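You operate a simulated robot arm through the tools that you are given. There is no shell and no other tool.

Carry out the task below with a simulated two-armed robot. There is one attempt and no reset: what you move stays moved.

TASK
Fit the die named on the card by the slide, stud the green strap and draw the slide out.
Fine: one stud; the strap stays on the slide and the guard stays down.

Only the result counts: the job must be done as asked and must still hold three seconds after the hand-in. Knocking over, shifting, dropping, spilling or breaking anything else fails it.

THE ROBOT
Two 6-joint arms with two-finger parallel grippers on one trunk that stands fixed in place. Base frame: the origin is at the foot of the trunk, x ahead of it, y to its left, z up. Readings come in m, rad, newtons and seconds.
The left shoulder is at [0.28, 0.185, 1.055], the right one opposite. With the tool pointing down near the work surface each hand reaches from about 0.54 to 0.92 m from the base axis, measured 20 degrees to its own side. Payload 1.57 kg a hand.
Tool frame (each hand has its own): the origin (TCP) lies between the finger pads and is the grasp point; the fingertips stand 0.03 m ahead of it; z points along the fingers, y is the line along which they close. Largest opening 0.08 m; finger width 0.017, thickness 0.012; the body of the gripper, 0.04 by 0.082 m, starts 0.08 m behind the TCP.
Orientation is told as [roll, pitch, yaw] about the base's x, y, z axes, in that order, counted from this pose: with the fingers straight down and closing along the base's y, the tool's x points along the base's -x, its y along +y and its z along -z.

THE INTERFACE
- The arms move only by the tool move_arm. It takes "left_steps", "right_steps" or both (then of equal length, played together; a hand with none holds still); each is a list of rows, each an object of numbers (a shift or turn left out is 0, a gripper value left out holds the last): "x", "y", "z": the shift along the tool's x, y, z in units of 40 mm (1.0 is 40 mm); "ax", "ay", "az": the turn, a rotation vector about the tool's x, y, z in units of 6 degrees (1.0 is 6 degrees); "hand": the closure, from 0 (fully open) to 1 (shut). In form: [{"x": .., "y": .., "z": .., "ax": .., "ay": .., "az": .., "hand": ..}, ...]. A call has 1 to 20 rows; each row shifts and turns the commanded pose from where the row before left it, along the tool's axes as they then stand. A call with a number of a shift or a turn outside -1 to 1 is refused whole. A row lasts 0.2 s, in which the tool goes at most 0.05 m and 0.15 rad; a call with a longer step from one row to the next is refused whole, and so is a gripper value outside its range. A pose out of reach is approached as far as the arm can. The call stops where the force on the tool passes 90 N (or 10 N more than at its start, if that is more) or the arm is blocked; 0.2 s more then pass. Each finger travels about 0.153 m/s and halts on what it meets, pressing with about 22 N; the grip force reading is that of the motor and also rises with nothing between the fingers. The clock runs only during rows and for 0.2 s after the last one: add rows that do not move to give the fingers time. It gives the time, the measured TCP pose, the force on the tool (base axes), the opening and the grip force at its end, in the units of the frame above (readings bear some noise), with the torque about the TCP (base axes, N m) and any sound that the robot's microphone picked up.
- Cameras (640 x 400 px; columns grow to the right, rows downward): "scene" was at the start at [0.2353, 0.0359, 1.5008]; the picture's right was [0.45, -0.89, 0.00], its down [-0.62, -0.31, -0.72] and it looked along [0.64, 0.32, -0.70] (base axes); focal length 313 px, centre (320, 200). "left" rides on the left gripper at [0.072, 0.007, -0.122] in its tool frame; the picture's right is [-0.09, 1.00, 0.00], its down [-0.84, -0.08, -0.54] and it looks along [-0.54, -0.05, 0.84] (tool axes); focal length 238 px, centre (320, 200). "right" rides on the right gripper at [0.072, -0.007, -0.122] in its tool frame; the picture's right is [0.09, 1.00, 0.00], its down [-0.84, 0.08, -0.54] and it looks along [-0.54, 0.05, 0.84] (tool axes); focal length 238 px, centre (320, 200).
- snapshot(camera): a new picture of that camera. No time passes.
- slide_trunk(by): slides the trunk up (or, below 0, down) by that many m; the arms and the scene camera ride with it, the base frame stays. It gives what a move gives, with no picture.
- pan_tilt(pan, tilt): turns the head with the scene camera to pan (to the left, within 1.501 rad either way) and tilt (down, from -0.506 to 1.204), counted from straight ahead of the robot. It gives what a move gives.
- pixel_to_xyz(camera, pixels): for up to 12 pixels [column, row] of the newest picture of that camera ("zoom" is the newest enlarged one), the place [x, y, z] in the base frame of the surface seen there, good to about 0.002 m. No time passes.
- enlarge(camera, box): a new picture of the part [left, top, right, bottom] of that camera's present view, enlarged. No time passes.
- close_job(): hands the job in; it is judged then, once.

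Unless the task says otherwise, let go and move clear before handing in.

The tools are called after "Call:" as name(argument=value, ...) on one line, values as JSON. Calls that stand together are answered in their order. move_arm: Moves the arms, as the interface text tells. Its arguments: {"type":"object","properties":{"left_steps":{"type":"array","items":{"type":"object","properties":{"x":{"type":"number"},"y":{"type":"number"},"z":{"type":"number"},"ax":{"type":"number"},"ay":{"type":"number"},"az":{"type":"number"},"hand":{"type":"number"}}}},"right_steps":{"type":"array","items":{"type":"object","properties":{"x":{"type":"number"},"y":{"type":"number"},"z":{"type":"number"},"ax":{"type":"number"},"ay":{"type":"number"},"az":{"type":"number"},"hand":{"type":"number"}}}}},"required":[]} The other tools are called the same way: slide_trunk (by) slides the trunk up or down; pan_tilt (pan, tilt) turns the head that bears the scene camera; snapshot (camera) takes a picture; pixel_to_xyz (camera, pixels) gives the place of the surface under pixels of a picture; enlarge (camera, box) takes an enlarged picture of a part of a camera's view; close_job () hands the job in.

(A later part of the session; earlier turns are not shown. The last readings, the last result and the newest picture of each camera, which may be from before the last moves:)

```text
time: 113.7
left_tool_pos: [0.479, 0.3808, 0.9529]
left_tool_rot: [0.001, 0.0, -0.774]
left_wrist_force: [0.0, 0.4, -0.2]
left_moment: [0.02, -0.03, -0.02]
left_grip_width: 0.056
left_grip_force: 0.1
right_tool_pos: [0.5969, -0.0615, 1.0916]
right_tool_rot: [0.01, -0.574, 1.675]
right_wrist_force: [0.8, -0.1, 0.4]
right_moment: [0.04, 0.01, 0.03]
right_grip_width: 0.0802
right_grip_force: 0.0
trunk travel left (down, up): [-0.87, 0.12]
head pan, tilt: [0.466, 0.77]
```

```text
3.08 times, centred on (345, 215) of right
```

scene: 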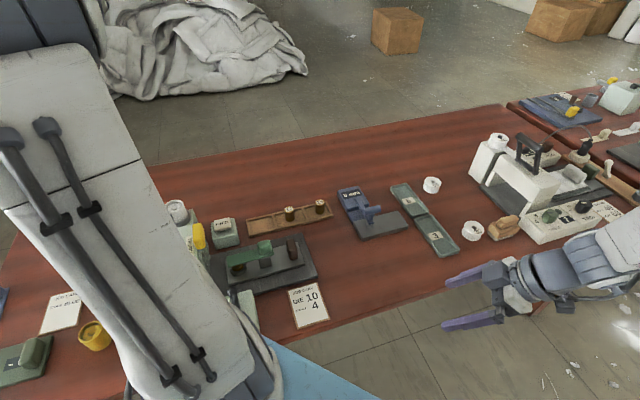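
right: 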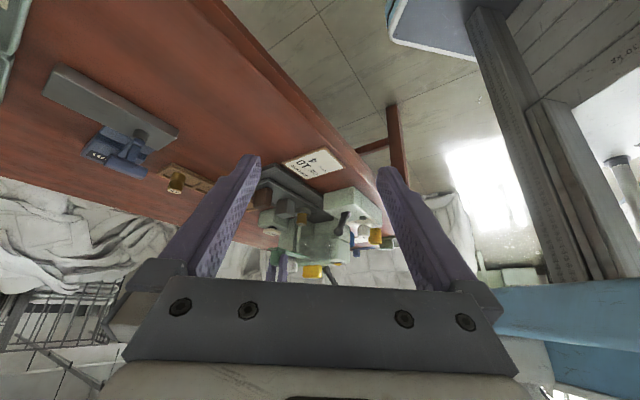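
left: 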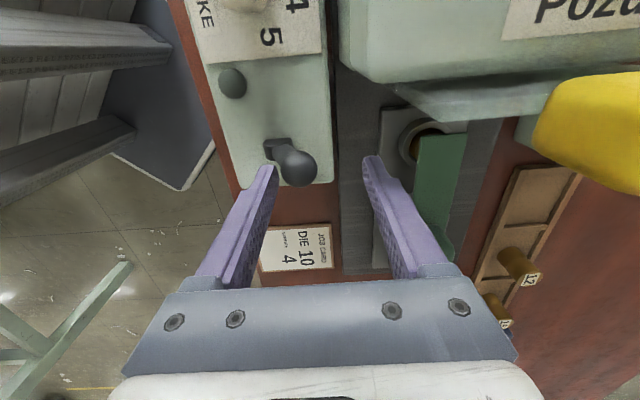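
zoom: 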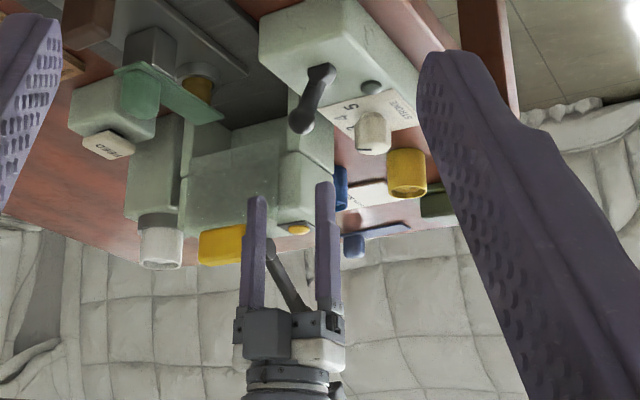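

The lever is back to its original lean. Next I'll move the left hand over the slide's handle and turn it to yaw 136°, so that its camera stays on the outside.

Call:
move_arm(left_steps=[{"x": -0.844, "y": 0.504, "z": -0.2}, {"x": -0.844, "y": 0.504, "z": -0.2}, {"x": -0.844, "y": 0.504, "z": -0.2}, {"x": -0.844, "y": 0.504, "z": -0.2}, {"x": -0.844, "y": 0.504, "z": -0.2}, {"az": -1}, {"az": -1}, {"az": -1}, {"az": -1}, {"az": -1}, {"az": -1}, {"az": -1}, {"az": -1}, {"az": -1}, {"az": -1}, {"az": -1}, {"az": -1}, {"az": -1}, {"az": -1}, {"az": -1}])

Call:
move_arm(left_steps=[{"az": -1}, {"az": -1}, {"az": -1}, {"az": -1}, {"az": -1}, {"az": -1}, {"az": -1}, {"az": -1}, {"az": -1}, {"az": -1}, {"az": -1}, {"az": -1}, {"az": -1}, {"az": -1}, {"az": -1}, {"z": 0.8}, {}])

Call:
snapshot(camera="left")

Call:
enlarge(camera="left", box=[260, 60, 380, 220])

```text
time: 117.9
left_tool_pos: [0.6709, 0.3352, 0.9931]
left_tool_rot: [0.0, 0.0, 0.799]
left_wrist_force: [-0.3, -0.6, -0.6]
left_moment: [-0.01, 0.0, 0.0]
left_grip_width: 0.0557
left_grip_force: 0.0
right_tool_pos: [0.5969, -0.0607, 1.0915]
right_tool_rot: [0.01, -0.575, 1.673]
right_wrist_force: [0.2, -0.4, 0.6]
right_moment: [-0.02, 0.0, 0.01]
right_grip_width: 0.08
right_grip_force: 0.0
trunk travel left (down, up): [-0.87, 0.12]
head pan, tilt: [0.466, 0.77]
```

```text
time: 121.5
left_tool_pos: [0.6719, 0.3355, 0.9607]
left_tool_rot: [0.0, 0.001, 2.367]
left_wrist_force: [0.1, 0.7, 0.2]
left_moment: [-0.05, -0.03, 0.01]
left_grip_width: 0.056
left_grip_force: 0.0
right_tool_pos: [0.5964, -0.0625, 1.0909]
right_tool_rot: [0.013, -0.574, 1.673]
right_wrist_force: [0.4, -0.5, -0.6]
right_moment: [0.01, 0.06, 0.03]
right_grip_width: 0.0799
right_grip_force: 0.1
trunk travel left (down, up): [-0.87, 0.12]
head pan, tilt: [0.466, 0.77]
```

```text
taken
```

left: 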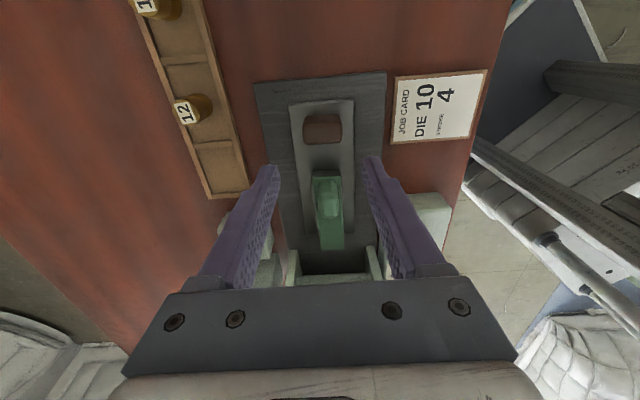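

```text
2.50 times, centred on (320, 140) of left
```

zoom: 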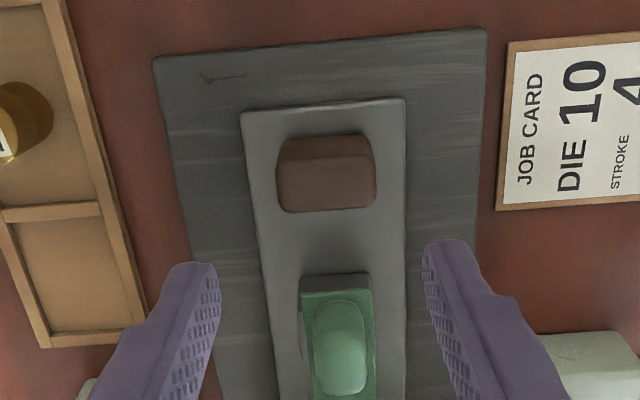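

The handle is at zoom (327,175), and the strap still lies properly on the post behind it. I'll measure the handle before gripping.

Call:
pixel_to_xyz(camera="zoom", pixels=[[326, 185], [285, 185], [368, 185], [326, 165], [326, 205], [326, 145], [335, 275], [340, 330], [340, 370], [310, 340], [370, 340], [255, 200]])

```text
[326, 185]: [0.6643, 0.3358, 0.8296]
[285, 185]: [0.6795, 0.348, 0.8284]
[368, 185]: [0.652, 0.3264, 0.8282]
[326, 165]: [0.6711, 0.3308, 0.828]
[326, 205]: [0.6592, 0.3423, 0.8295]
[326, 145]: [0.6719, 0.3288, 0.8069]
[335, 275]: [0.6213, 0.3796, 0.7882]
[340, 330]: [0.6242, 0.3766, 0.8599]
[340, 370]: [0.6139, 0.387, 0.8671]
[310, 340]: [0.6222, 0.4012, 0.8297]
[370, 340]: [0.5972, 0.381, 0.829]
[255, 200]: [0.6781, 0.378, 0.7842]
```

The handle is centred near (0.666,0.337), about 0.04 wide and 0.022 thick. I'll centre on it, descend and grip.

Call:
move_arm(left_steps=[{"x": -0.125, "y": 0.075, "hand": 0.2}, {"z": 0.9}, {"z": 0.9}, {"z": 0.9}, {"z": 0.76}, {}, {"hand": 0.6}, {"hand": 1.0}, {"hand": 1.0}, {"hand": 1.0}])

Call:
snapshot(camera="left")

```text
time: 123.7
left_tool_pos: [0.6658, 0.3385, 0.8236]
left_tool_rot: [0.0, 0.0, 2.366]
left_wrist_force: [1.8, 3.3, -2.2]
left_moment: [-0.01, -0.39, -0.48]
left_grip_width: 0.0441
left_grip_force: 45.1
right_tool_pos: [0.5967, -0.0621, 1.092]
right_tool_rot: [0.012, -0.575, 1.675]
right_wrist_force: [0.8, -0.2, -0.8]
right_moment: [0.0, -0.02, -0.02]
right_grip_width: 0.0802
right_grip_force: 0.2
trunk travel left (down, up): [-0.87, 0.12]
head pan, tilt: [0.466, 0.77]
```

```text
taken
```

left: 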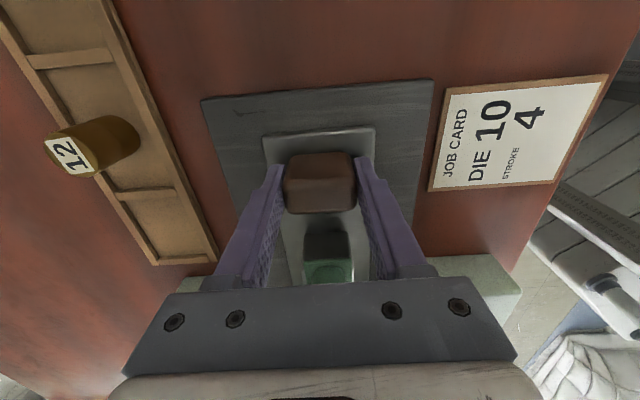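

The handle is gripped at 0.044 m. I'll push the slide in gently with ramped steps of about 36 mm and check that the strap rides along.

Call:
move_arm(left_steps=[{"x": -0.04}, {"x": -0.08}, {"x": -0.12}, {"x": -0.14}, {"x": -0.14}, {"x": -0.14}, {"x": -0.12}, {"x": -0.08}, {"x": -0.04}, {}])

Call:
enlarge(camera="right", box=[250, 140, 370, 260])

Call:
snapshot(camera="left")

```text
time: 125.9
left_tool_pos: [0.6402, 0.3638, 0.8237]
left_tool_rot: [-0.003, -0.001, 2.368]
left_wrist_force: [10.6, 7.0, 4.4]
left_moment: [-0.18, 0.13, -1.28]
left_grip_width: 0.0438
left_grip_force: 44.5
right_tool_pos: [0.5986, -0.0611, 1.0916]
right_tool_rot: [0.012, -0.573, 1.674]
right_wrist_force: [0.7, -0.3, -0.5]
right_moment: [0.02, 0.0, 0.01]
right_grip_width: 0.0799
right_grip_force: 0.0
trunk travel left (down, up): [-0.87, 0.12]
head pan, tilt: [0.466, 0.77]
```

```text
3.33 times, centred on (310, 200) of right
```

zoom: 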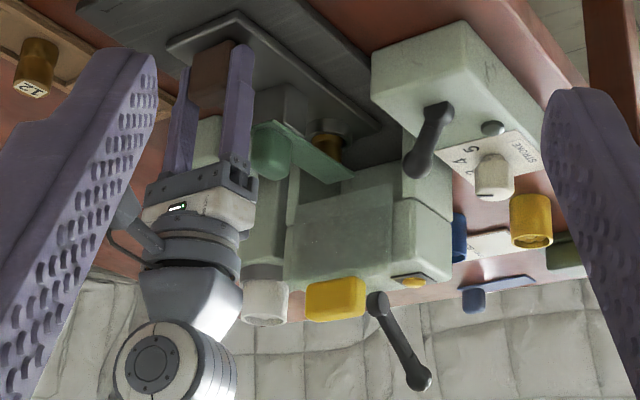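

```text
taken
```

left: 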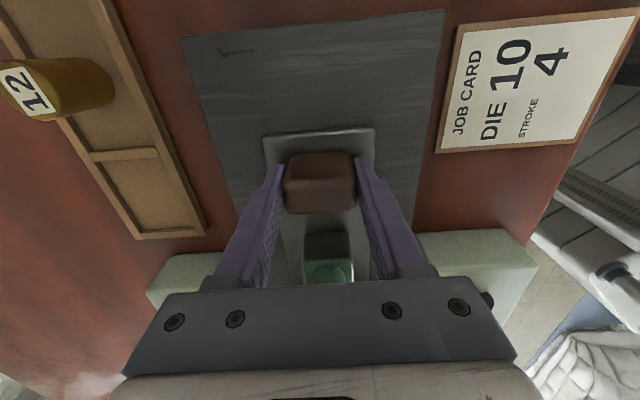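

The slide moved 36 mm and the strap rides with it, though a small side load is building up. I'll ease that with a slight yaw and lateral correction and continue.

Call:
move_arm(left_steps=[{"az": 0.08, "y": -0.02}, {"x": -0.06}, {"x": -0.1}, {"x": -0.14}, {"x": -0.14}, {"x": -0.14}, {"x": -0.14}, {"x": -0.1}, {"x": -0.06}, {}])

Call:
enlarge(camera="right", box=[250, 140, 370, 260])

```text
time: 128.1
left_tool_pos: [0.6154, 0.3891, 0.8217]
left_tool_rot: [-0.002, -0.001, 2.358]
left_wrist_force: [12.6, 9.6, 4.9]
left_moment: [-0.55, -0.14, -0.32]
left_grip_width: 0.0437
left_grip_force: 45.6
right_tool_pos: [0.5975, -0.0609, 1.0916]
right_tool_rot: [0.011, -0.575, 1.675]
right_wrist_force: [-0.5, 0.8, -0.8]
right_moment: [0.05, -0.02, -0.01]
right_grip_width: 0.08
right_grip_force: 0.0
trunk travel left (down, up): [-0.87, 0.12]
head pan, tilt: [0.466, 0.77]
```

```text
3.33 times, centred on (310, 200) of right
```

zoom: 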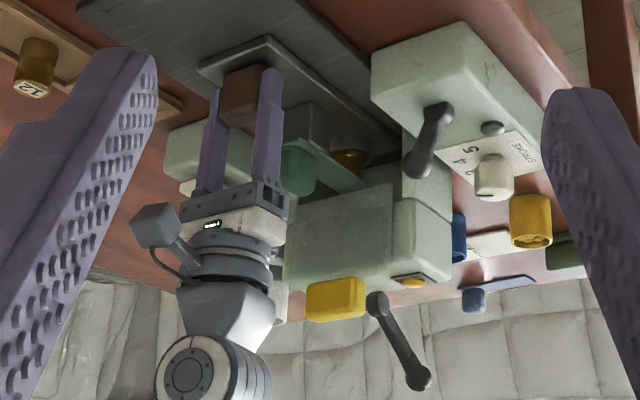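

Call:
enlarge(camera="right", box=[285, 165, 345, 225])

Call:
move_arm(left_steps=[{"y": -0.035}, {"x": -0.06}, {"x": -0.1}, {"x": -0.12}, {"x": -0.12}, {"x": -0.06}, {}])

Call:
enlarge(camera="right", box=[285, 165, 345, 225])

```text
6.67 times, centred on (315, 195) of right
```

zoom: 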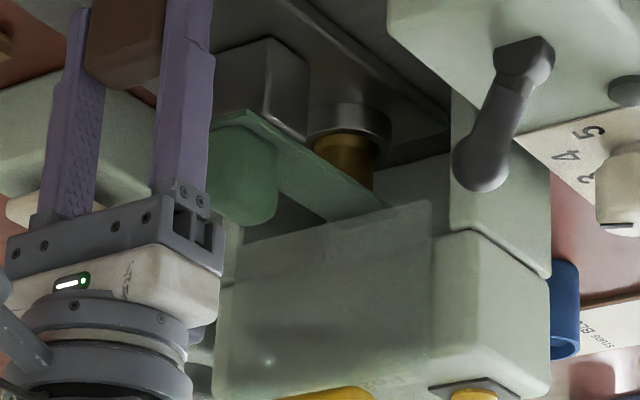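

```text
time: 129.7
left_tool_pos: [0.6034, 0.4013, 0.8234]
left_tool_rot: [0.0, 0.0, 2.358]
left_wrist_force: [6.8, 4.5, 6.8]
left_moment: [-0.02, 0.62, -0.45]
left_grip_width: 0.0437
left_grip_force: 45.1
right_tool_pos: [0.5972, -0.061, 1.0911]
right_tool_rot: [0.009, -0.574, 1.674]
right_wrist_force: [-0.3, 0.2, 0.7]
right_moment: [-0.01, 0.02, 0.01]
right_grip_width: 0.0798
right_grip_force: 0.0
trunk travel left (down, up): [-0.87, 0.12]
head pan, tilt: [0.466, 0.77]
```

```text
6.67 times, centred on (315, 195) of right
```

zoom: 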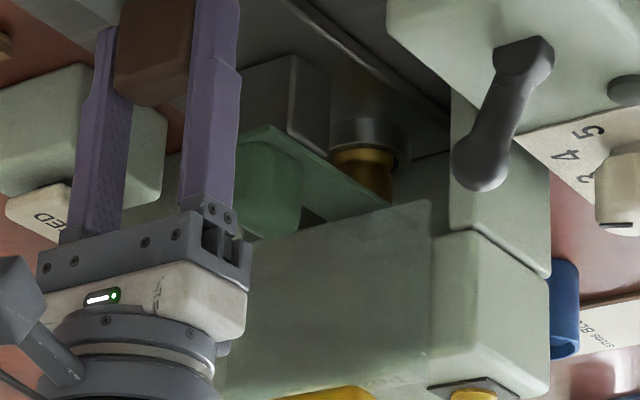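

The strap is passing under the guard without touching. I'll continue slowly toward the end stop and watch the force along the slide axis.

Call:
move_arm(left_steps=[{"x": -0.05}, {"x": -0.08}, {"x": -0.08}, {"x": -0.08}, {"x": -0.05}, {}])

Call:
enlarge(camera="right", box=[285, 165, 345, 225])

```text
time: 131.1
left_tool_pos: [0.5939, 0.4094, 0.8228]
left_tool_rot: [0.001, -0.001, 2.357]
left_wrist_force: [25.5, -20.4, -0.3]
left_moment: [-0.25, 0.08, -0.27]
left_grip_width: 0.0434
left_grip_force: 44.8
right_tool_pos: [0.5987, -0.0624, 1.0919]
right_tool_rot: [0.012, -0.575, 1.676]
right_wrist_force: [-0.3, 0.0, 0.5]
right_moment: [0.01, 0.02, -0.01]
right_grip_width: 0.0799
right_grip_force: 0.1
trunk travel left (down, up): [-0.87, 0.12]
head pan, tilt: [0.466, 0.77]
```

```text
6.67 times, centred on (315, 195) of right
```

zoom: 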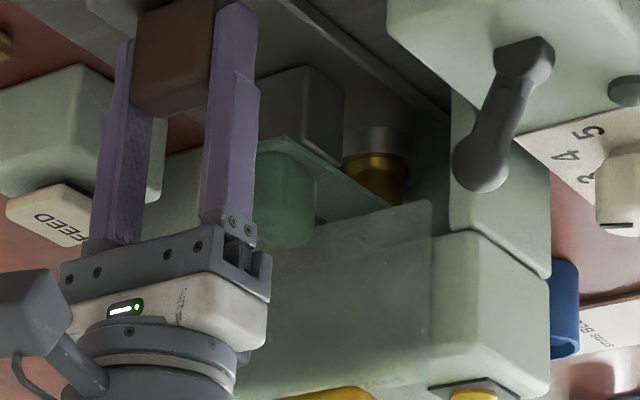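

The force along the axis rose to about 32 N after roughly 0.10 m of travel, so the slide is at its stop under the press. I'll release the handle, lift clear and inspect everything.

Call:
move_arm(left_steps=[{"hand": 0.6}, {"hand": 0.2}, {"hand": 0.2}, {"z": -0.6}, {"z": -0.9}, {"z": -0.9}, {"z": -0.6}, {}])

Call:
snapshot(camera="left")

Call:
enlarge(camera="right", box=[270, 150, 390, 270])

```text
time: 132.9
left_tool_pos: [0.5932, 0.4128, 0.9416]
left_tool_rot: [0.0, 0.002, 2.358]
left_wrist_force: [0.0, 0.9, 0.1]
left_moment: [0.01, -0.02, 0.0]
left_grip_width: 0.064
left_grip_force: 0.1
right_tool_pos: [0.598, -0.0623, 1.0921]
right_tool_rot: [0.01, -0.576, 1.674]
right_wrist_force: [0.4, 0.1, -0.5]
right_moment: [0.02, 0.01, 0.0]
right_grip_width: 0.0801
right_grip_force: 0.2
trunk travel left (down, up): [-0.87, 0.12]
head pan, tilt: [0.466, 0.77]
```

```text
taken
```

left: 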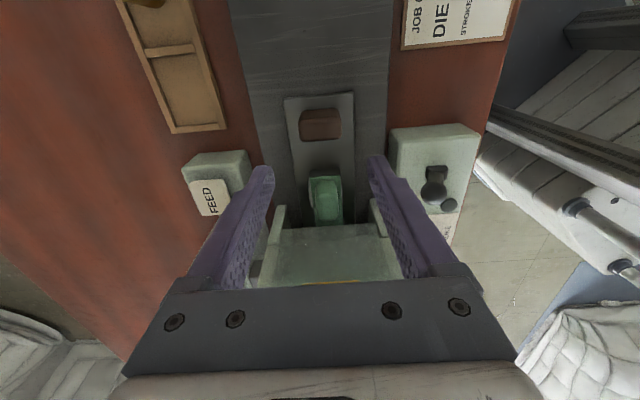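

```text
3.33 times, centred on (330, 210) of right
```

zoom: 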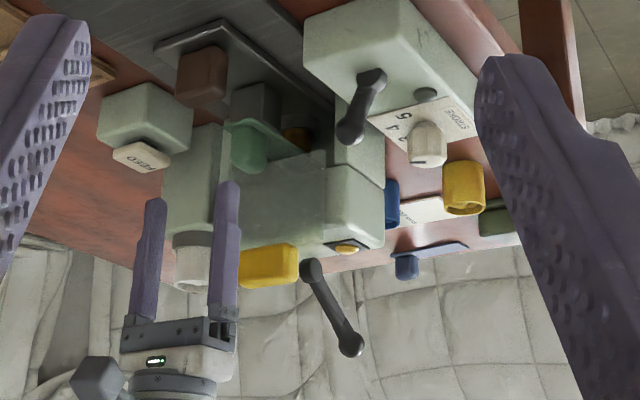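

The slide is in: the knob stays outside the guard at (325,197) and the guard is undisturbed. Next is FEED at (208,195) in the left view, so I'll measure its keycap.

Call:
enlarge(camera="left", box=[170, 140, 270, 230])

Call:
pixel_to_xyz(camera="zoom", pixels=[[320, 240], [290, 210], [345, 210], [290, 280], [365, 275], [300, 130], [400, 130], [400, 200], [250, 180], [330, 160]])

```text
4.44 times, centred on (220, 185) of left
```

zoom: 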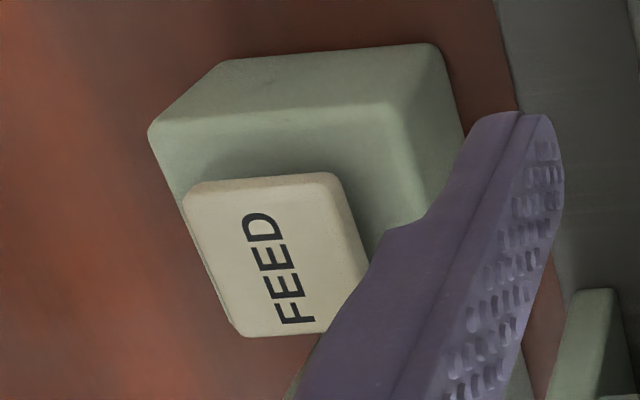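

```text
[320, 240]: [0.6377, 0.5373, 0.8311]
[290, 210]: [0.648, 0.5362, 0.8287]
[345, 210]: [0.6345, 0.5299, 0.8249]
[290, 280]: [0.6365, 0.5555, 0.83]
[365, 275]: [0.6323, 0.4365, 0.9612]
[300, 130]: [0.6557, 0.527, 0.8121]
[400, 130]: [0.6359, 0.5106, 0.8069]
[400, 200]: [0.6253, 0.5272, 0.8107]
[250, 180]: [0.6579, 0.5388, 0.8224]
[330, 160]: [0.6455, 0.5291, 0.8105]
```

The keycap centre is about (0.642,0.550) with its top at 0.830. I'll close the fingers, move above it and stop about 1 cm short of contact.

Call:
move_arm(left_steps=[{"hand": 1.0}, {"x": -0.311, "y": -0.658}, {"x": -0.311, "y": -0.658}, {"x": -0.311, "y": -0.658}, {"x": -0.311, "y": -0.658}, {"x": -0.311, "y": -0.658}, {"z": 0.8}, {"z": 0.8}, {}])

Call:
snapshot(camera="left")

Call:
enlarge(camera="left", box=[260, 100, 400, 240])

```text
time: 134.9
left_tool_pos: [0.6404, 0.546, 0.8788]
left_tool_rot: [0.0, 0.0, 2.359]
left_wrist_force: [0.9, -0.1, 0.0]
left_moment: [0.05, -0.02, -0.01]
left_grip_width: 0.0
left_grip_force: 21.4
right_tool_pos: [0.5986, -0.0618, 1.0916]
right_tool_rot: [0.013, -0.573, 1.675]
right_wrist_force: [-0.5, 0.7, 0.1]
right_moment: [-0.01, -0.03, -0.01]
right_grip_width: 0.0799
right_grip_force: 0.1
trunk travel left (down, up): [-0.87, 0.12]
head pan, tilt: [0.466, 0.77]
```

```text
taken
```

left: 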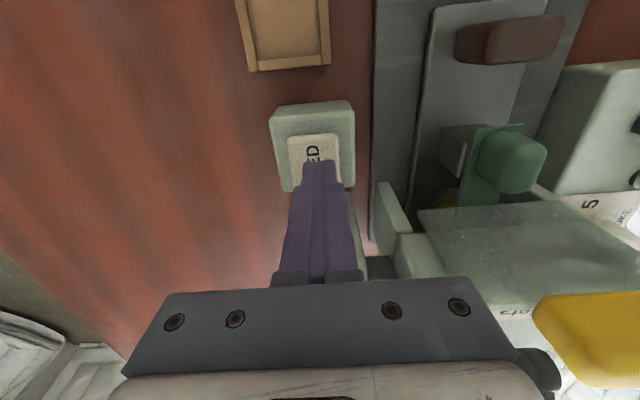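

```text
2.86 times, centred on (330, 170) of left
```

zoom: 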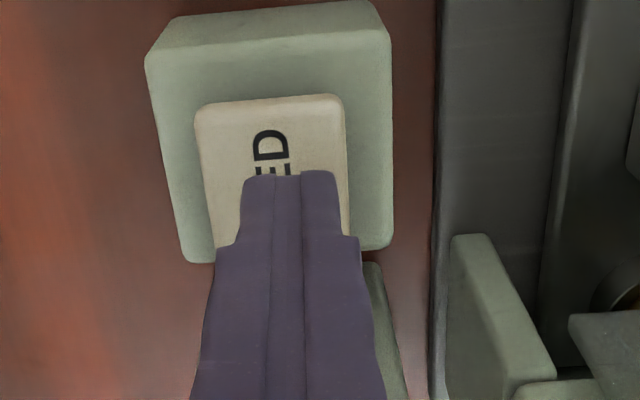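

The closed fingertips are over the FEED keycap. I'll press down gently once, in small steps, and listen.

Call:
move_arm(left_steps=[{"z": 0.2}, {"z": 0.2}, {"z": 0.06}, {"z": 0.06}, {"z": 0.06}, {}])

```text
time: 136.3
left_tool_pos: [0.6431, 0.5487, 0.8564]
left_tool_rot: [0.0, -0.001, 2.359]
left_wrist_force: [0.5, 0.3, 1.5]
left_moment: [0.03, -0.05, -0.01]
left_grip_width: 0.0
left_grip_force: 21.1
right_tool_pos: [0.5973, -0.0622, 1.0921]
right_tool_rot: [0.011, -0.573, 1.675]
right_wrist_force: [0.6, 0.1, -0.8]
right_moment: [0.0, -0.02, 0.02]
right_grip_width: 0.08
right_grip_force: 0.1
trunk travel left (down, up): [-0.87, 0.12]
head pan, tilt: [0.466, 0.77]
```

There's only 1.5 N at tip height 0.826, so the key is just beginning to move. I'll press a few mm more.

Call:
move_arm(left_steps=[{"z": 0.05}, {"z": 0.05}, {}])

Call:
enlarge(camera="left", box=[260, 100, 400, 240])

```text
time: 137.1
left_tool_pos: [0.6428, 0.5482, 0.8527]
left_tool_rot: [0.001, 0.0, 2.357]
left_wrist_force: [-0.4, -3.5, 8.8]
left_moment: [-0.08, 0.02, -0.04]
left_grip_width: 0.0001
left_grip_force: 21.6
right_tool_pos: [0.5977, -0.0623, 1.0915]
right_tool_rot: [0.012, -0.575, 1.675]
right_wrist_force: [-0.7, -0.3, -0.3]
right_moment: [0.01, 0.01, 0.0]
right_grip_width: 0.0802
right_grip_force: 0.1
trunk travel left (down, up): [-0.87, 0.12]
head pan, tilt: [0.466, 0.77]
heard: click
```

```text
2.86 times, centred on (330, 170) of left
```

zoom: 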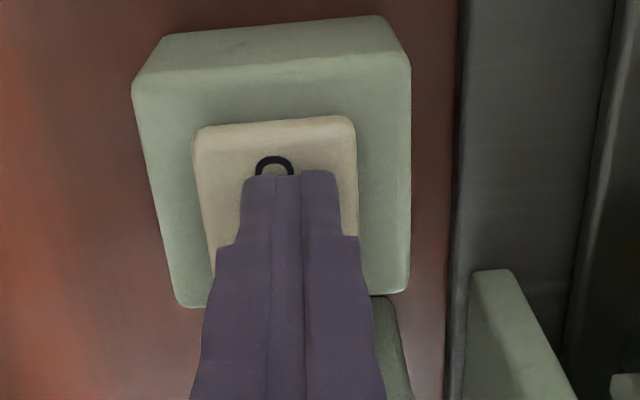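

A click was heard, so one feed has been made. I'll lift straight off and check for any change such as lamps or the chute.

Call:
move_arm(left_steps=[{"z": -0.3}, {"z": -0.6}, {"z": -0.9}, {"z": -0.9}, {"z": -0.9}, {}])

Call:
snapshot(camera="left")

Call:
enlarge(camera="left", box=[280, 80, 520, 300])

Call:
enlarge(camera="right", box=[270, 150, 390, 270])

```text
time: 138.5
left_tool_pos: [0.6408, 0.5494, 0.995]
left_tool_rot: [0.001, 0.0, 2.357]
left_wrist_force: [0.3, -0.5, 0.0]
left_moment: [-0.01, -0.04, -0.01]
left_grip_width: 0.0
left_grip_force: 21.5
right_tool_pos: [0.5968, -0.0615, 1.0927]
right_tool_rot: [0.012, -0.575, 1.677]
right_wrist_force: [0.0, 0.4, 0.5]
right_moment: [-0.03, -0.01, -0.02]
right_grip_width: 0.0801
right_grip_force: 0.0
trunk travel left (down, up): [-0.87, 0.12]
head pan, tilt: [0.466, 0.77]
```

```text
taken
```

left: 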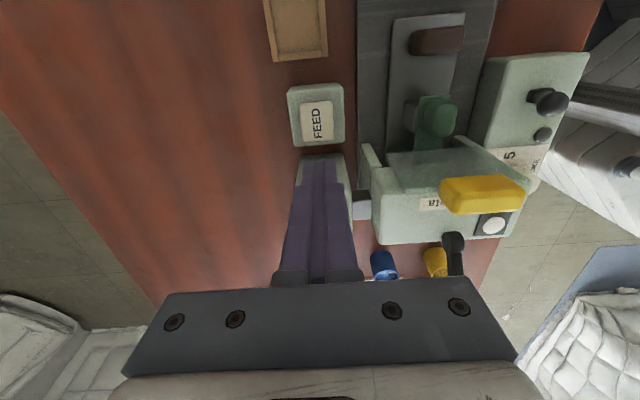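

```text
1.82 times, centred on (400, 190) of left
```

zoom: 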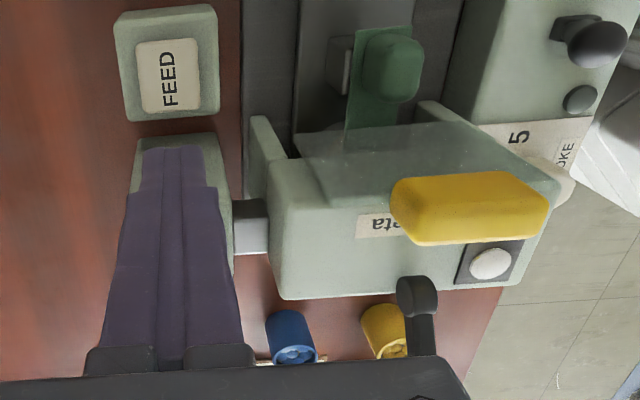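

```text
3.33 times, centred on (330, 210) of right
```

zoom: 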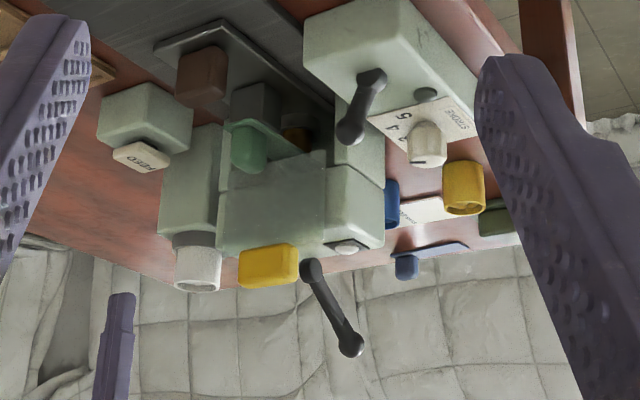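

The dome on the head at (493,226) has changed from yellow to white after the feed. I'll zoom in to see what it indicates, and check the hopper.

Call:
enlarge(camera="left", box=[465, 205, 525, 250])

Call:
enlarge(camera="left", box=[400, 80, 480, 160])

Call:
enlarge(camera="right", box=[310, 225, 360, 260])

```text
8.89 times, centred on (495, 228) of left
```

zoom: 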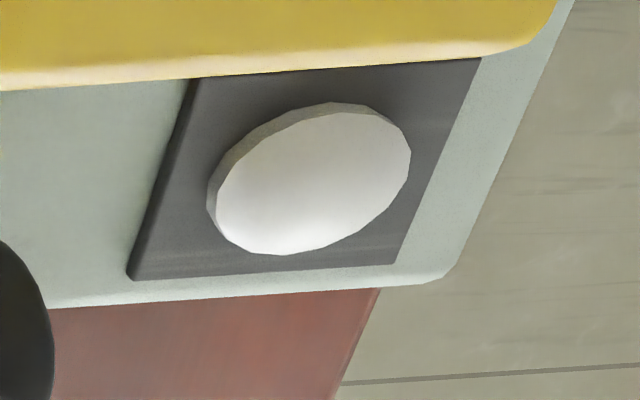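

```text
5.00 times, centred on (440, 120) of left
```

zoom: 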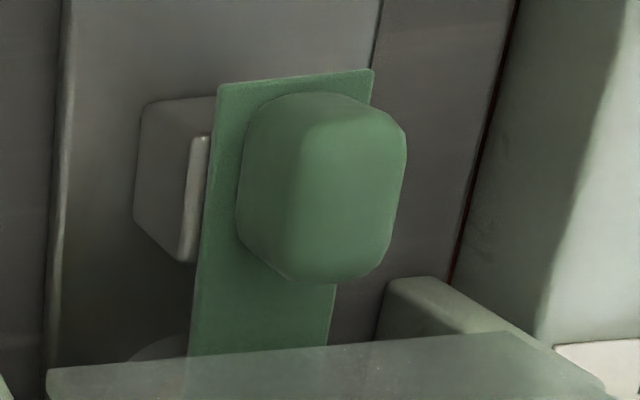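

```text
11.43 times, centred on (335, 242) of right
```

zoom: 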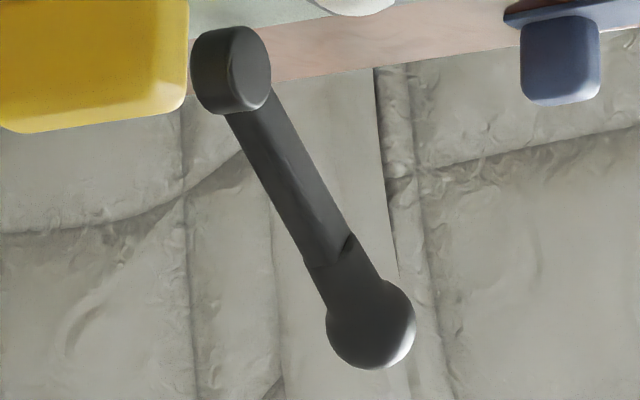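

The disc looks like a stud telltale, now white like the hopper's studs, so one stud is loaded. The strap is still in place on the post. Next is the press lever: I'll bring the left hand above it and measure it.

Call:
move_arm(left_steps=[{"z": -0.87, "hand": 0.3}, {"z": -0.87}, {"z": -0.87}, {"x": -0.686, "y": 0.48}, {"x": -0.686, "y": 0.48}, {"x": -0.686, "y": 0.48}, {"x": -0.686, "y": 0.48}, {"x": -0.686, "y": 0.48}, {"x": -0.686, "y": 0.48}, {"x": -0.686, "y": 0.48}, {}])

Call:
snapshot(camera="left")

Call:
enlarge(camera="left", box=[240, 60, 400, 200])

```text
time: 140.9
left_tool_pos: [0.4105, 0.589, 1.099]
left_tool_rot: [-0.001, 0.0, 2.358]
left_wrist_force: [-0.7, 0.3, 0.2]
left_moment: [0.03, 0.0, 0.0]
left_grip_width: 0.0563
left_grip_force: 0.1
right_tool_pos: [0.598, -0.0622, 1.0915]
right_tool_rot: [0.012, -0.574, 1.674]
right_wrist_force: [-0.1, 0.4, 0.8]
right_moment: [-0.01, 0.0, -0.02]
right_grip_width: 0.0803
right_grip_force: 0.0
trunk travel left (down, up): [-0.87, 0.12]
head pan, tilt: [0.466, 0.77]
```

```text
taken
```

left: 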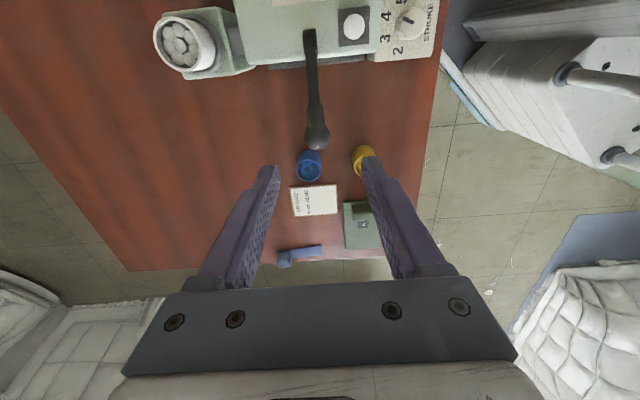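

```text
2.86 times, centred on (320, 130) of left
```

zoom: 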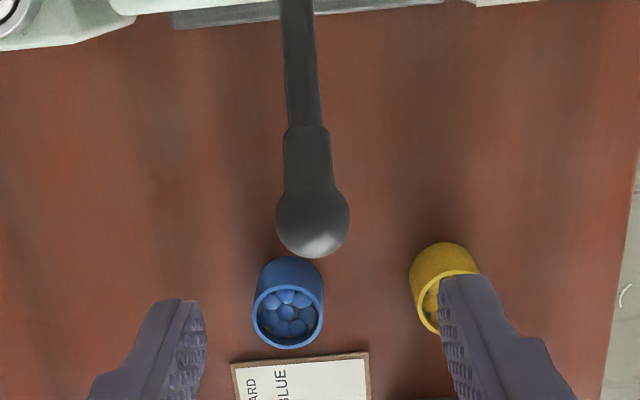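

The lever runs from its pivot near (308,38) to its ball at (317,137) in the left view. I'll measure points along it.

Call:
pixel_to_xyz(camera="left", pixels=[[317, 137], [317, 130], [317, 144], [311, 137], [323, 137], [314, 110], [311, 80], [309, 55], [308, 38], [309, 160], [363, 160], [352, 26]])

Call:
enlarge(camera="left", box=[260, 0, 380, 150])

```text
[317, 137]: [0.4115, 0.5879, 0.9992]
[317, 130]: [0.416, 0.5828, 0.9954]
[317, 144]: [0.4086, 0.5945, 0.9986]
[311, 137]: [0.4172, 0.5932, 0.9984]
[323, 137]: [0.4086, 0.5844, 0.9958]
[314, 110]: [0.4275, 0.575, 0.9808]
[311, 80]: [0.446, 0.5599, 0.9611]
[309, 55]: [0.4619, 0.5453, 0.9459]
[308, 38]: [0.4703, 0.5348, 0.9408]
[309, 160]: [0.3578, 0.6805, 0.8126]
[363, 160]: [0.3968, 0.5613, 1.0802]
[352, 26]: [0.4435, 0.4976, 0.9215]
```

```text
2.67 times, centred on (320, 75) of left
```

zoom: 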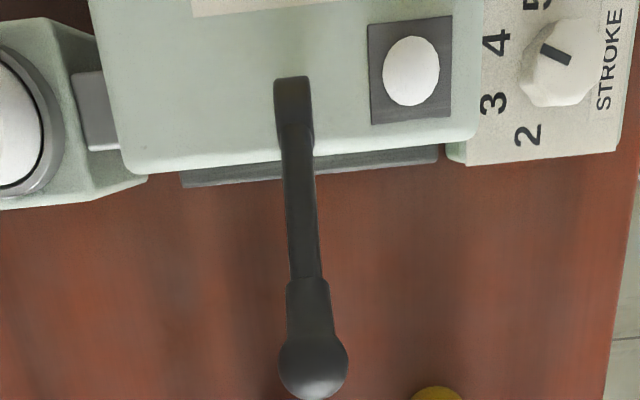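

The ball centre is about (0.413,0.589,0.988) and the pivot about (0.470,0.535,0.93), so the lever is ~0.098 m long and stands about 36° up. I'll descend around the ball and grip it from the sides.

Call:
move_arm(left_steps=[{"x": 0.045, "y": -0.045}, {"z": 0.9}, {"z": 0.9}, {"z": 0.9}, {}])

Call:
snapshot(camera="left")

```text
time: 142.1
left_tool_pos: [0.414, 0.5892, 0.9907]
left_tool_rot: [0.0, 0.0, 2.357]
left_wrist_force: [-0.3, 0.0, -0.3]
left_moment: [-0.03, -0.02, 0.04]
left_grip_width: 0.056
left_grip_force: 0.0
right_tool_pos: [0.5972, -0.0629, 1.0907]
right_tool_rot: [0.014, -0.574, 1.675]
right_wrist_force: [0.2, 0.4, 0.6]
right_moment: [0.0, 0.02, 0.02]
right_grip_width: 0.0798
right_grip_force: 0.1
trunk travel left (down, up): [-0.87, 0.12]
head pan, tilt: [0.466, 0.77]
```

```text
taken
```

left: 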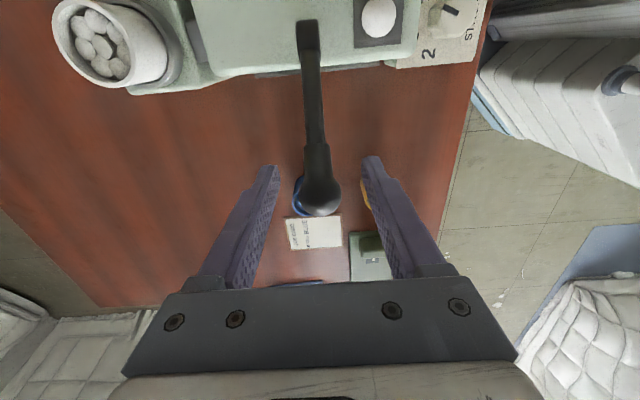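

The ball is centred between the fingers at (320,195). I'll close on it and start pulling the lever down along its arc, slowly.

Call:
move_arm(left_steps=[{"hand": 0.7}, {"hand": 1.0}, {"hand": 1.0}, {"x": -0.128, "z": 0.193}, {"x": -0.12, "z": 0.228}, {}])

Call:
snapshot(camera="left")

```text
time: 143.5
left_tool_pos: [0.407, 0.5966, 0.9737]
left_tool_rot: [-0.002, -0.001, 2.358]
left_wrist_force: [11.8, 0.8, 11.3]
left_moment: [-0.89, -0.49, -0.58]
left_grip_width: 0.0231
left_grip_force: 34.9
right_tool_pos: [0.5974, -0.0626, 1.0924]
right_tool_rot: [0.012, -0.573, 1.676]
right_wrist_force: [0.4, -0.2, 0.4]
right_moment: [-0.04, -0.01, -0.02]
right_grip_width: 0.0799
right_grip_force: 0.1
trunk travel left (down, up): [-0.87, 0.12]
head pan, tilt: [0.466, 0.77]
```

```text
taken
```

left: 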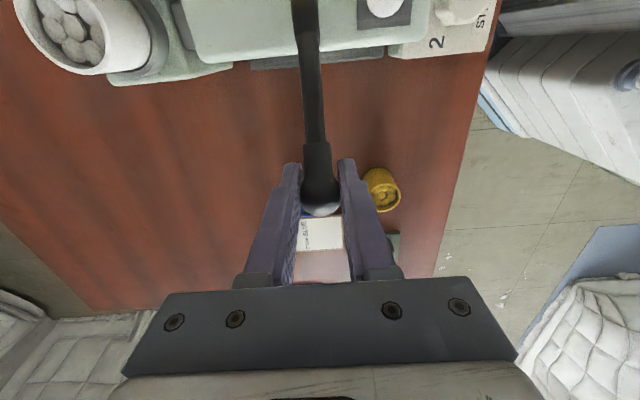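

The lever follows with a modest 11 N of resistance. I'll continue down the arc in small steps.

Call:
move_arm(left_steps=[{"x": -0.083, "z": 0.195}, {"x": -0.065, "z": 0.203}, {"x": -0.045, "z": 0.21}, {"x": -0.028, "z": 0.21}, {}])

```text
time: 144.7
left_tool_pos: [0.4011, 0.604, 0.9423]
left_tool_rot: [-0.003, -0.001, 2.359]
left_wrist_force: [9.4, 10.3, 12.0]
left_moment: [-0.54, -0.56, -0.46]
left_grip_width: 0.0234
left_grip_force: 35.8
right_tool_pos: [0.5989, -0.0611, 1.0914]
right_tool_rot: [0.01, -0.574, 1.675]
right_wrist_force: [-0.3, -0.8, -0.5]
right_moment: [-0.01, -0.02, -0.01]
right_grip_width: 0.0798
right_grip_force: 0.0
trunk travel left (down, up): [-0.87, 0.12]
head pan, tilt: [0.466, 0.77]
```

Call:
move_arm(left_steps=[{"x": -0.01, "z": 0.2125}, {"x": 0.01, "z": 0.2125}, {}])

Call:
enlarge(camera="right", box=[270, 150, 390, 290])

```text
time: 145.5
left_tool_pos: [0.3997, 0.604, 0.9265]
left_tool_rot: [-0.004, -0.002, 2.357]
left_wrist_force: [9.6, 14.9, 12.5]
left_moment: [-0.61, -0.49, -0.54]
left_grip_width: 0.0229
left_grip_force: 35.3
right_tool_pos: [0.5987, -0.0615, 1.0912]
right_tool_rot: [0.012, -0.574, 1.674]
right_wrist_force: [-0.1, 0.3, 1.3]
right_moment: [-0.01, 0.01, 0.03]
right_grip_width: 0.0798
right_grip_force: 0.0
trunk travel left (down, up): [-0.87, 0.12]
head pan, tilt: [0.466, 0.77]
```

```text
2.86 times, centred on (330, 220) of right
```

zoom: 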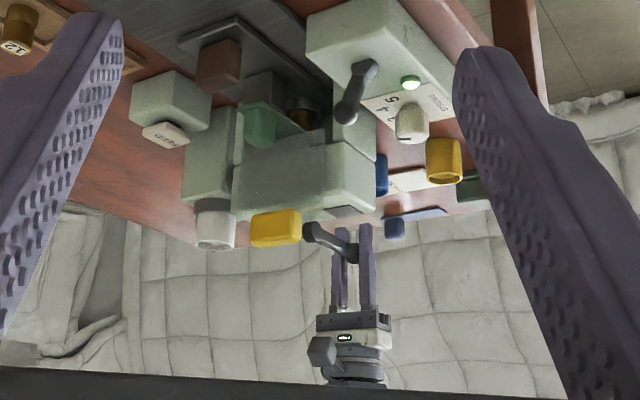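

The green lamp on the control box at zoom (410,83) is lit now. I'll zoom in on the press before going any further.

Call:
enlarge(camera="right", box=[295, 160, 355, 230])

Call:
snapshot(camera="left")

```text
5.71 times, centred on (325, 195) of right
```

zoom: 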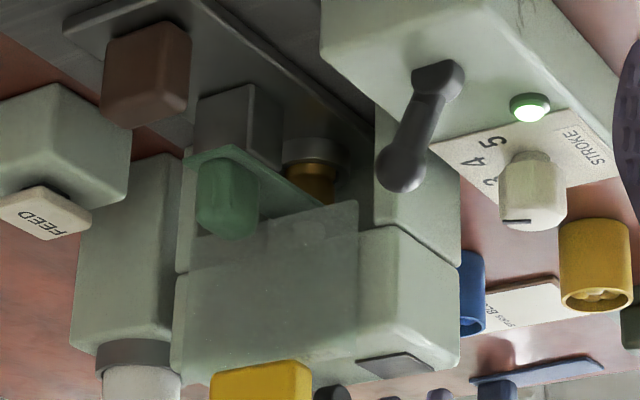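

```text
taken
```

left: 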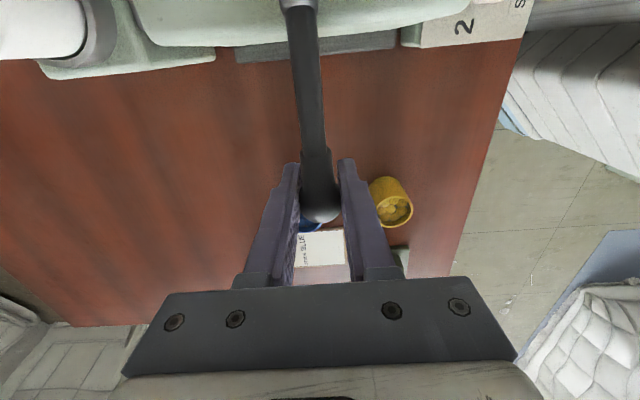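

The telltale disc is gone from its dark plate at (395,365) and the green lamp is lit, so the stud has been driven. I'll press the lever slightly further to see if it's at its stop.

Call:
move_arm(left_steps=[{"x": 0.02, "z": 0.15}, {}])

```text
time: 146.1
left_tool_pos: [0.401, 0.6037, 0.9194]
left_tool_rot: [-0.002, -0.002, 2.359]
left_wrist_force: [5.8, 16.6, 13.1]
left_moment: [-0.67, -0.54, -0.6]
left_grip_width: 0.0229
left_grip_force: 35.6
right_tool_pos: [0.5971, -0.0613, 1.091]
right_tool_rot: [0.011, -0.574, 1.677]
right_wrist_force: [0.7, 0.1, -0.6]
right_moment: [0.03, 0.03, 0.01]
right_grip_width: 0.0801
right_grip_force: 0.2
trunk travel left (down, up): [-0.87, 0.12]
head pan, tilt: [0.466, 0.77]
```

The resistance is unchanged, so there's no stop yet. I'll go a little further in small steps to complete the stroke.

Call:
move_arm(left_steps=[{"x": 0.03, "z": 0.15}, {"x": 0.035, "z": 0.15}, {}])

Call:
enlarge(camera="right", box=[295, 160, 375, 240])

```text
time: 146.9
left_tool_pos: [0.4033, 0.6012, 0.909]
left_tool_rot: [-0.004, -0.003, 2.356]
left_wrist_force: [-4.3, 12.7, 26.2]
left_moment: [-0.04, -0.1, -0.61]
left_grip_width: 0.0232
left_grip_force: 35.4
right_tool_pos: [0.597, -0.0615, 1.0924]
right_tool_rot: [0.01, -0.574, 1.676]
right_wrist_force: [0.3, 0.3, 0.3]
right_moment: [0.01, 0.0, 0.0]
right_grip_width: 0.08
right_grip_force: 0.0
trunk travel left (down, up): [-0.87, 0.12]
head pan, tilt: [0.466, 0.77]
```

```text
5.00 times, centred on (335, 200) of right
```

zoom: 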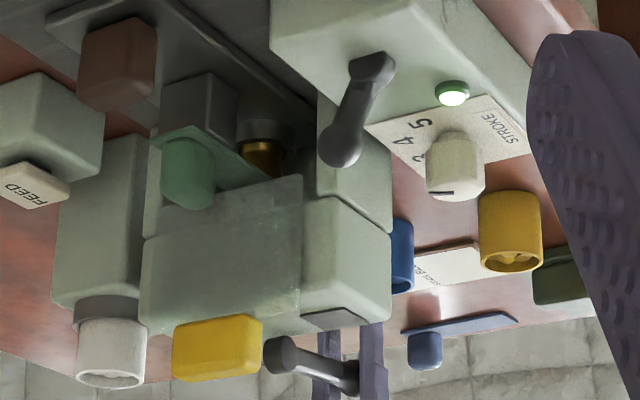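

The reaction rose to 26 N at z≈0.909, which looks like the bottom stop, and the lamp stays green. I'll raise the lever back along its arc to the rest position.

Call:
move_arm(left_steps=[{"x": -0.025, "z": -0.155}, {"x": -0.023, "z": -0.155}, {"x": -0.01, "z": -0.2125}, {"x": 0.01, "z": -0.2125}, {"x": 0.028, "z": -0.21}, {"x": 0.045, "z": -0.21}, {"x": 0.065, "z": -0.203}, {"x": 0.083, "z": -0.195}, {"x": 0.12, "z": -0.228}, {"x": 0.1, "z": -0.15}, {}])

Call:
enlarge(camera="right", box=[280, 150, 390, 270])

```text
time: 149.3
left_tool_pos: [0.4121, 0.5907, 0.9825]
left_tool_rot: [-0.003, -0.001, 2.36]
left_wrist_force: [-0.8, 21.7, -23.2]
left_moment: [-0.26, 0.17, -0.29]
left_grip_width: 0.0236
left_grip_force: 36.4
right_tool_pos: [0.5985, -0.0601, 1.0909]
right_tool_rot: [0.012, -0.574, 1.674]
right_wrist_force: [0.0, -0.1, -0.4]
right_moment: [0.01, 0.03, 0.01]
right_grip_width: 0.0802
right_grip_force: 0.2
trunk travel left (down, up): [-0.87, 0.12]
head pan, tilt: [0.466, 0.77]
```

```text
3.33 times, centred on (335, 210) of right
```

zoom: 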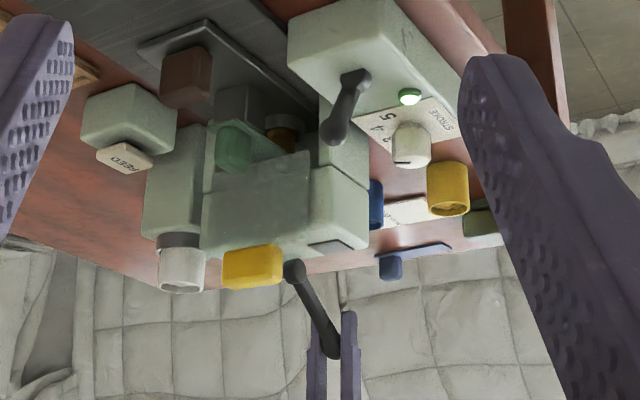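

The lever is almost back up, the lamp is green and the telltale empty. I'll nudge the last few millimetres to the rest position and then release.

Call:
move_arm(left_steps=[{"x": 0.03, "z": -0.06}, {"x": 0.03, "z": -0.06}, {}])

```text
time: 150.1
left_tool_pos: [0.4156, 0.5886, 0.9865]
left_tool_rot: [0.001, 0.0, 2.359]
left_wrist_force: [-4.1, 19.6, -22.7]
left_moment: [-0.27, 0.35, -0.58]
left_grip_width: 0.0229
left_grip_force: 35.3
right_tool_pos: [0.5977, -0.0589, 1.0912]
right_tool_rot: [0.012, -0.573, 1.675]
right_wrist_force: [0.4, 0.0, -0.3]
right_moment: [0.01, -0.01, -0.02]
right_grip_width: 0.0801
right_grip_force: 0.0
trunk travel left (down, up): [-0.87, 0.12]
head pan, tilt: [0.466, 0.77]
```

Call:
move_arm(left_steps=[{"x": 0.03, "z": -0.06}, {"x": 0.02, "z": -0.05}, {}, {"hand": 0.6}, {"hand": 0.3}, {"hand": 0.3}, {"z": -0.8}, {"z": -0.8}, {"z": -0.8}, {}])

Call:
snapshot(camera="left")

Call:
enlarge(camera="left", box=[260, 0, 420, 160])

Call:
pixel_to_xyz(camera="left", pixels=[[317, 137], [317, 130], [317, 144], [314, 110], [311, 80]])

```text
time: 152.3
left_tool_pos: [0.4171, 0.5846, 1.0892]
left_tool_rot: [0.001, -0.001, 2.357]
left_wrist_force: [-0.4, 0.2, 0.4]
left_moment: [-0.02, 0.01, 0.01]
left_grip_width: 0.0561
left_grip_force: 0.0
right_tool_pos: [0.5973, -0.0621, 1.093]
right_tool_rot: [0.011, -0.573, 1.677]
right_wrist_force: [-0.9, 0.2, -0.4]
right_moment: [0.04, -0.01, -0.01]
right_grip_width: 0.0801
right_grip_force: 0.0
trunk travel left (down, up): [-0.87, 0.12]
head pan, tilt: [0.466, 0.77]
```

```text
taken
```

left: 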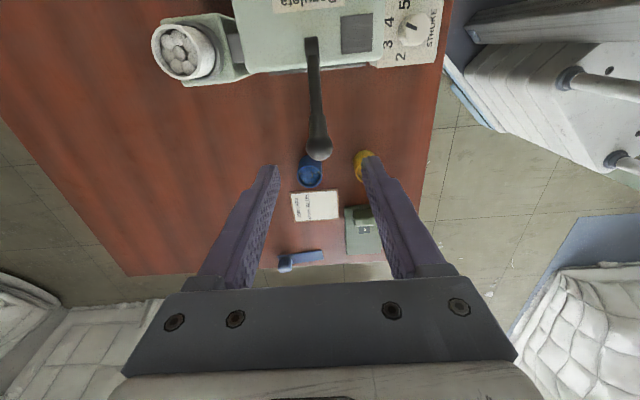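

```text
2.50 times, centred on (340, 80) of left
```

zoom: 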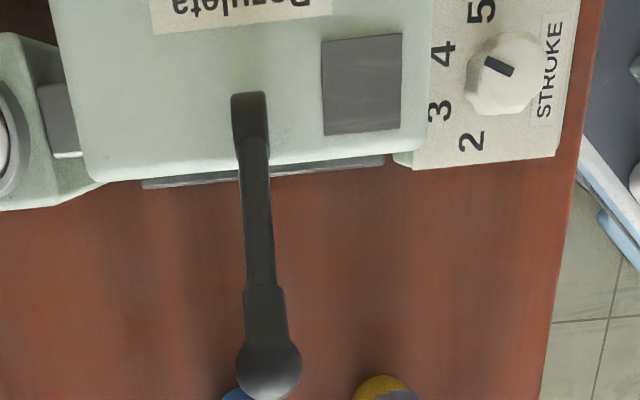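

```text
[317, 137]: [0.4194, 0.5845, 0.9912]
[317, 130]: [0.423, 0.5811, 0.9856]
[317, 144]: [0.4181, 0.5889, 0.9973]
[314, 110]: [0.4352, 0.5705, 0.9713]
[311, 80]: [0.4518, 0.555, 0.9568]
```

The lever is back up, the telltale window at zoom (362,85) is empty and the dial marker points at 4. Now I'll return to the slide's handle to draw it out.

Call:
move_arm(left_steps=[{"x": 0.78, "hand": 0.2}, {"x": 0.78}, {"x": 0.78}, {"x": 0.78}, {"x": 0.78}, {"x": 0.78}, {"x": 0.78}, {"x": 0.75, "y": -0.04}, {"z": 0.9}, {"z": 0.9}, {"z": 0.9}, {}])

Call:
snapshot(camera="left")

Call:
enlarge(camera="left", box=[260, 60, 380, 220])

```text
time: 154.9
left_tool_pos: [0.595, 0.4101, 0.9794]
left_tool_rot: [-0.001, 0.001, 2.359]
left_wrist_force: [0.1, -0.6, -0.4]
left_moment: [0.02, -0.03, -0.01]
left_grip_width: 0.0638
left_grip_force: 0.0
right_tool_pos: [0.5982, -0.0613, 1.0906]
right_tool_rot: [0.012, -0.575, 1.677]
right_wrist_force: [0.6, -0.4, -1.1]
right_moment: [-0.04, 0.03, 0.01]
right_grip_width: 0.0799
right_grip_force: 0.1
trunk travel left (down, up): [-0.87, 0.12]
head pan, tilt: [0.466, 0.77]
```

```text
taken
```

left: 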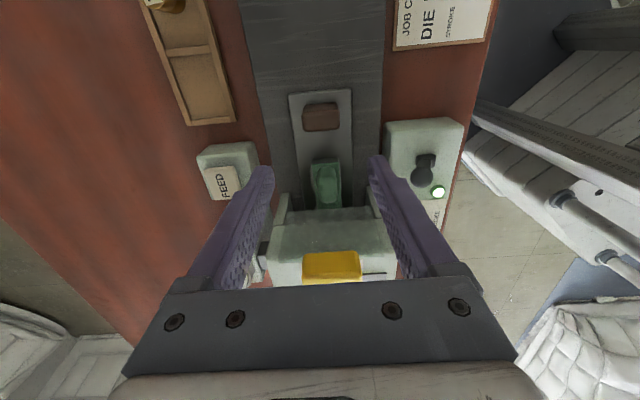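

```text
2.50 times, centred on (320, 140) of left
```

zoom: 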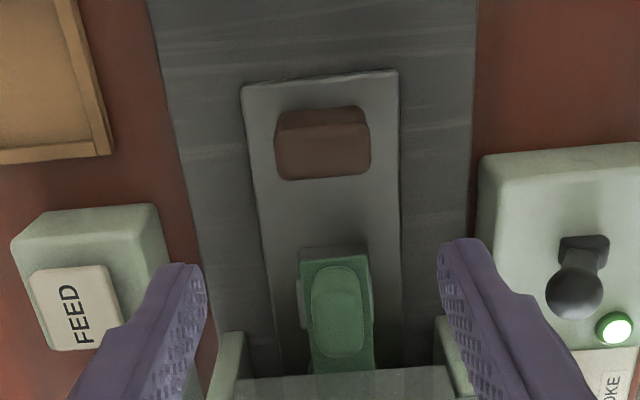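

The handle is at zoom (322,150), between the fingers. I'll centre on it, descend and grip it again.

Call:
move_arm(left_steps=[{"x": 0.06, "y": 0.025}, {"z": 0.9}, {"z": 0.9}, {"z": 0.9}, {"z": 0.9}, {"z": 0.28}, {}, {"hand": 0.6}, {"hand": 1.0}, {"hand": 1.0}, {"hand": 1.0}])

```text
time: 157.3
left_tool_pos: [0.5959, 0.4079, 0.8268]
left_tool_rot: [0.0, 0.0, 2.357]
left_wrist_force: [1.6, 1.6, 0.5]
left_moment: [-0.11, 0.09, -0.3]
left_grip_width: 0.0437
left_grip_force: 44.9
right_tool_pos: [0.5968, -0.0609, 1.0924]
right_tool_rot: [0.012, -0.573, 1.675]
right_wrist_force: [0.1, 0.1, -0.3]
right_moment: [-0.02, 0.01, -0.02]
right_grip_width: 0.0802
right_grip_force: 0.0
trunk travel left (down, up): [-0.87, 0.12]
head pan, tilt: [0.466, 0.77]
```

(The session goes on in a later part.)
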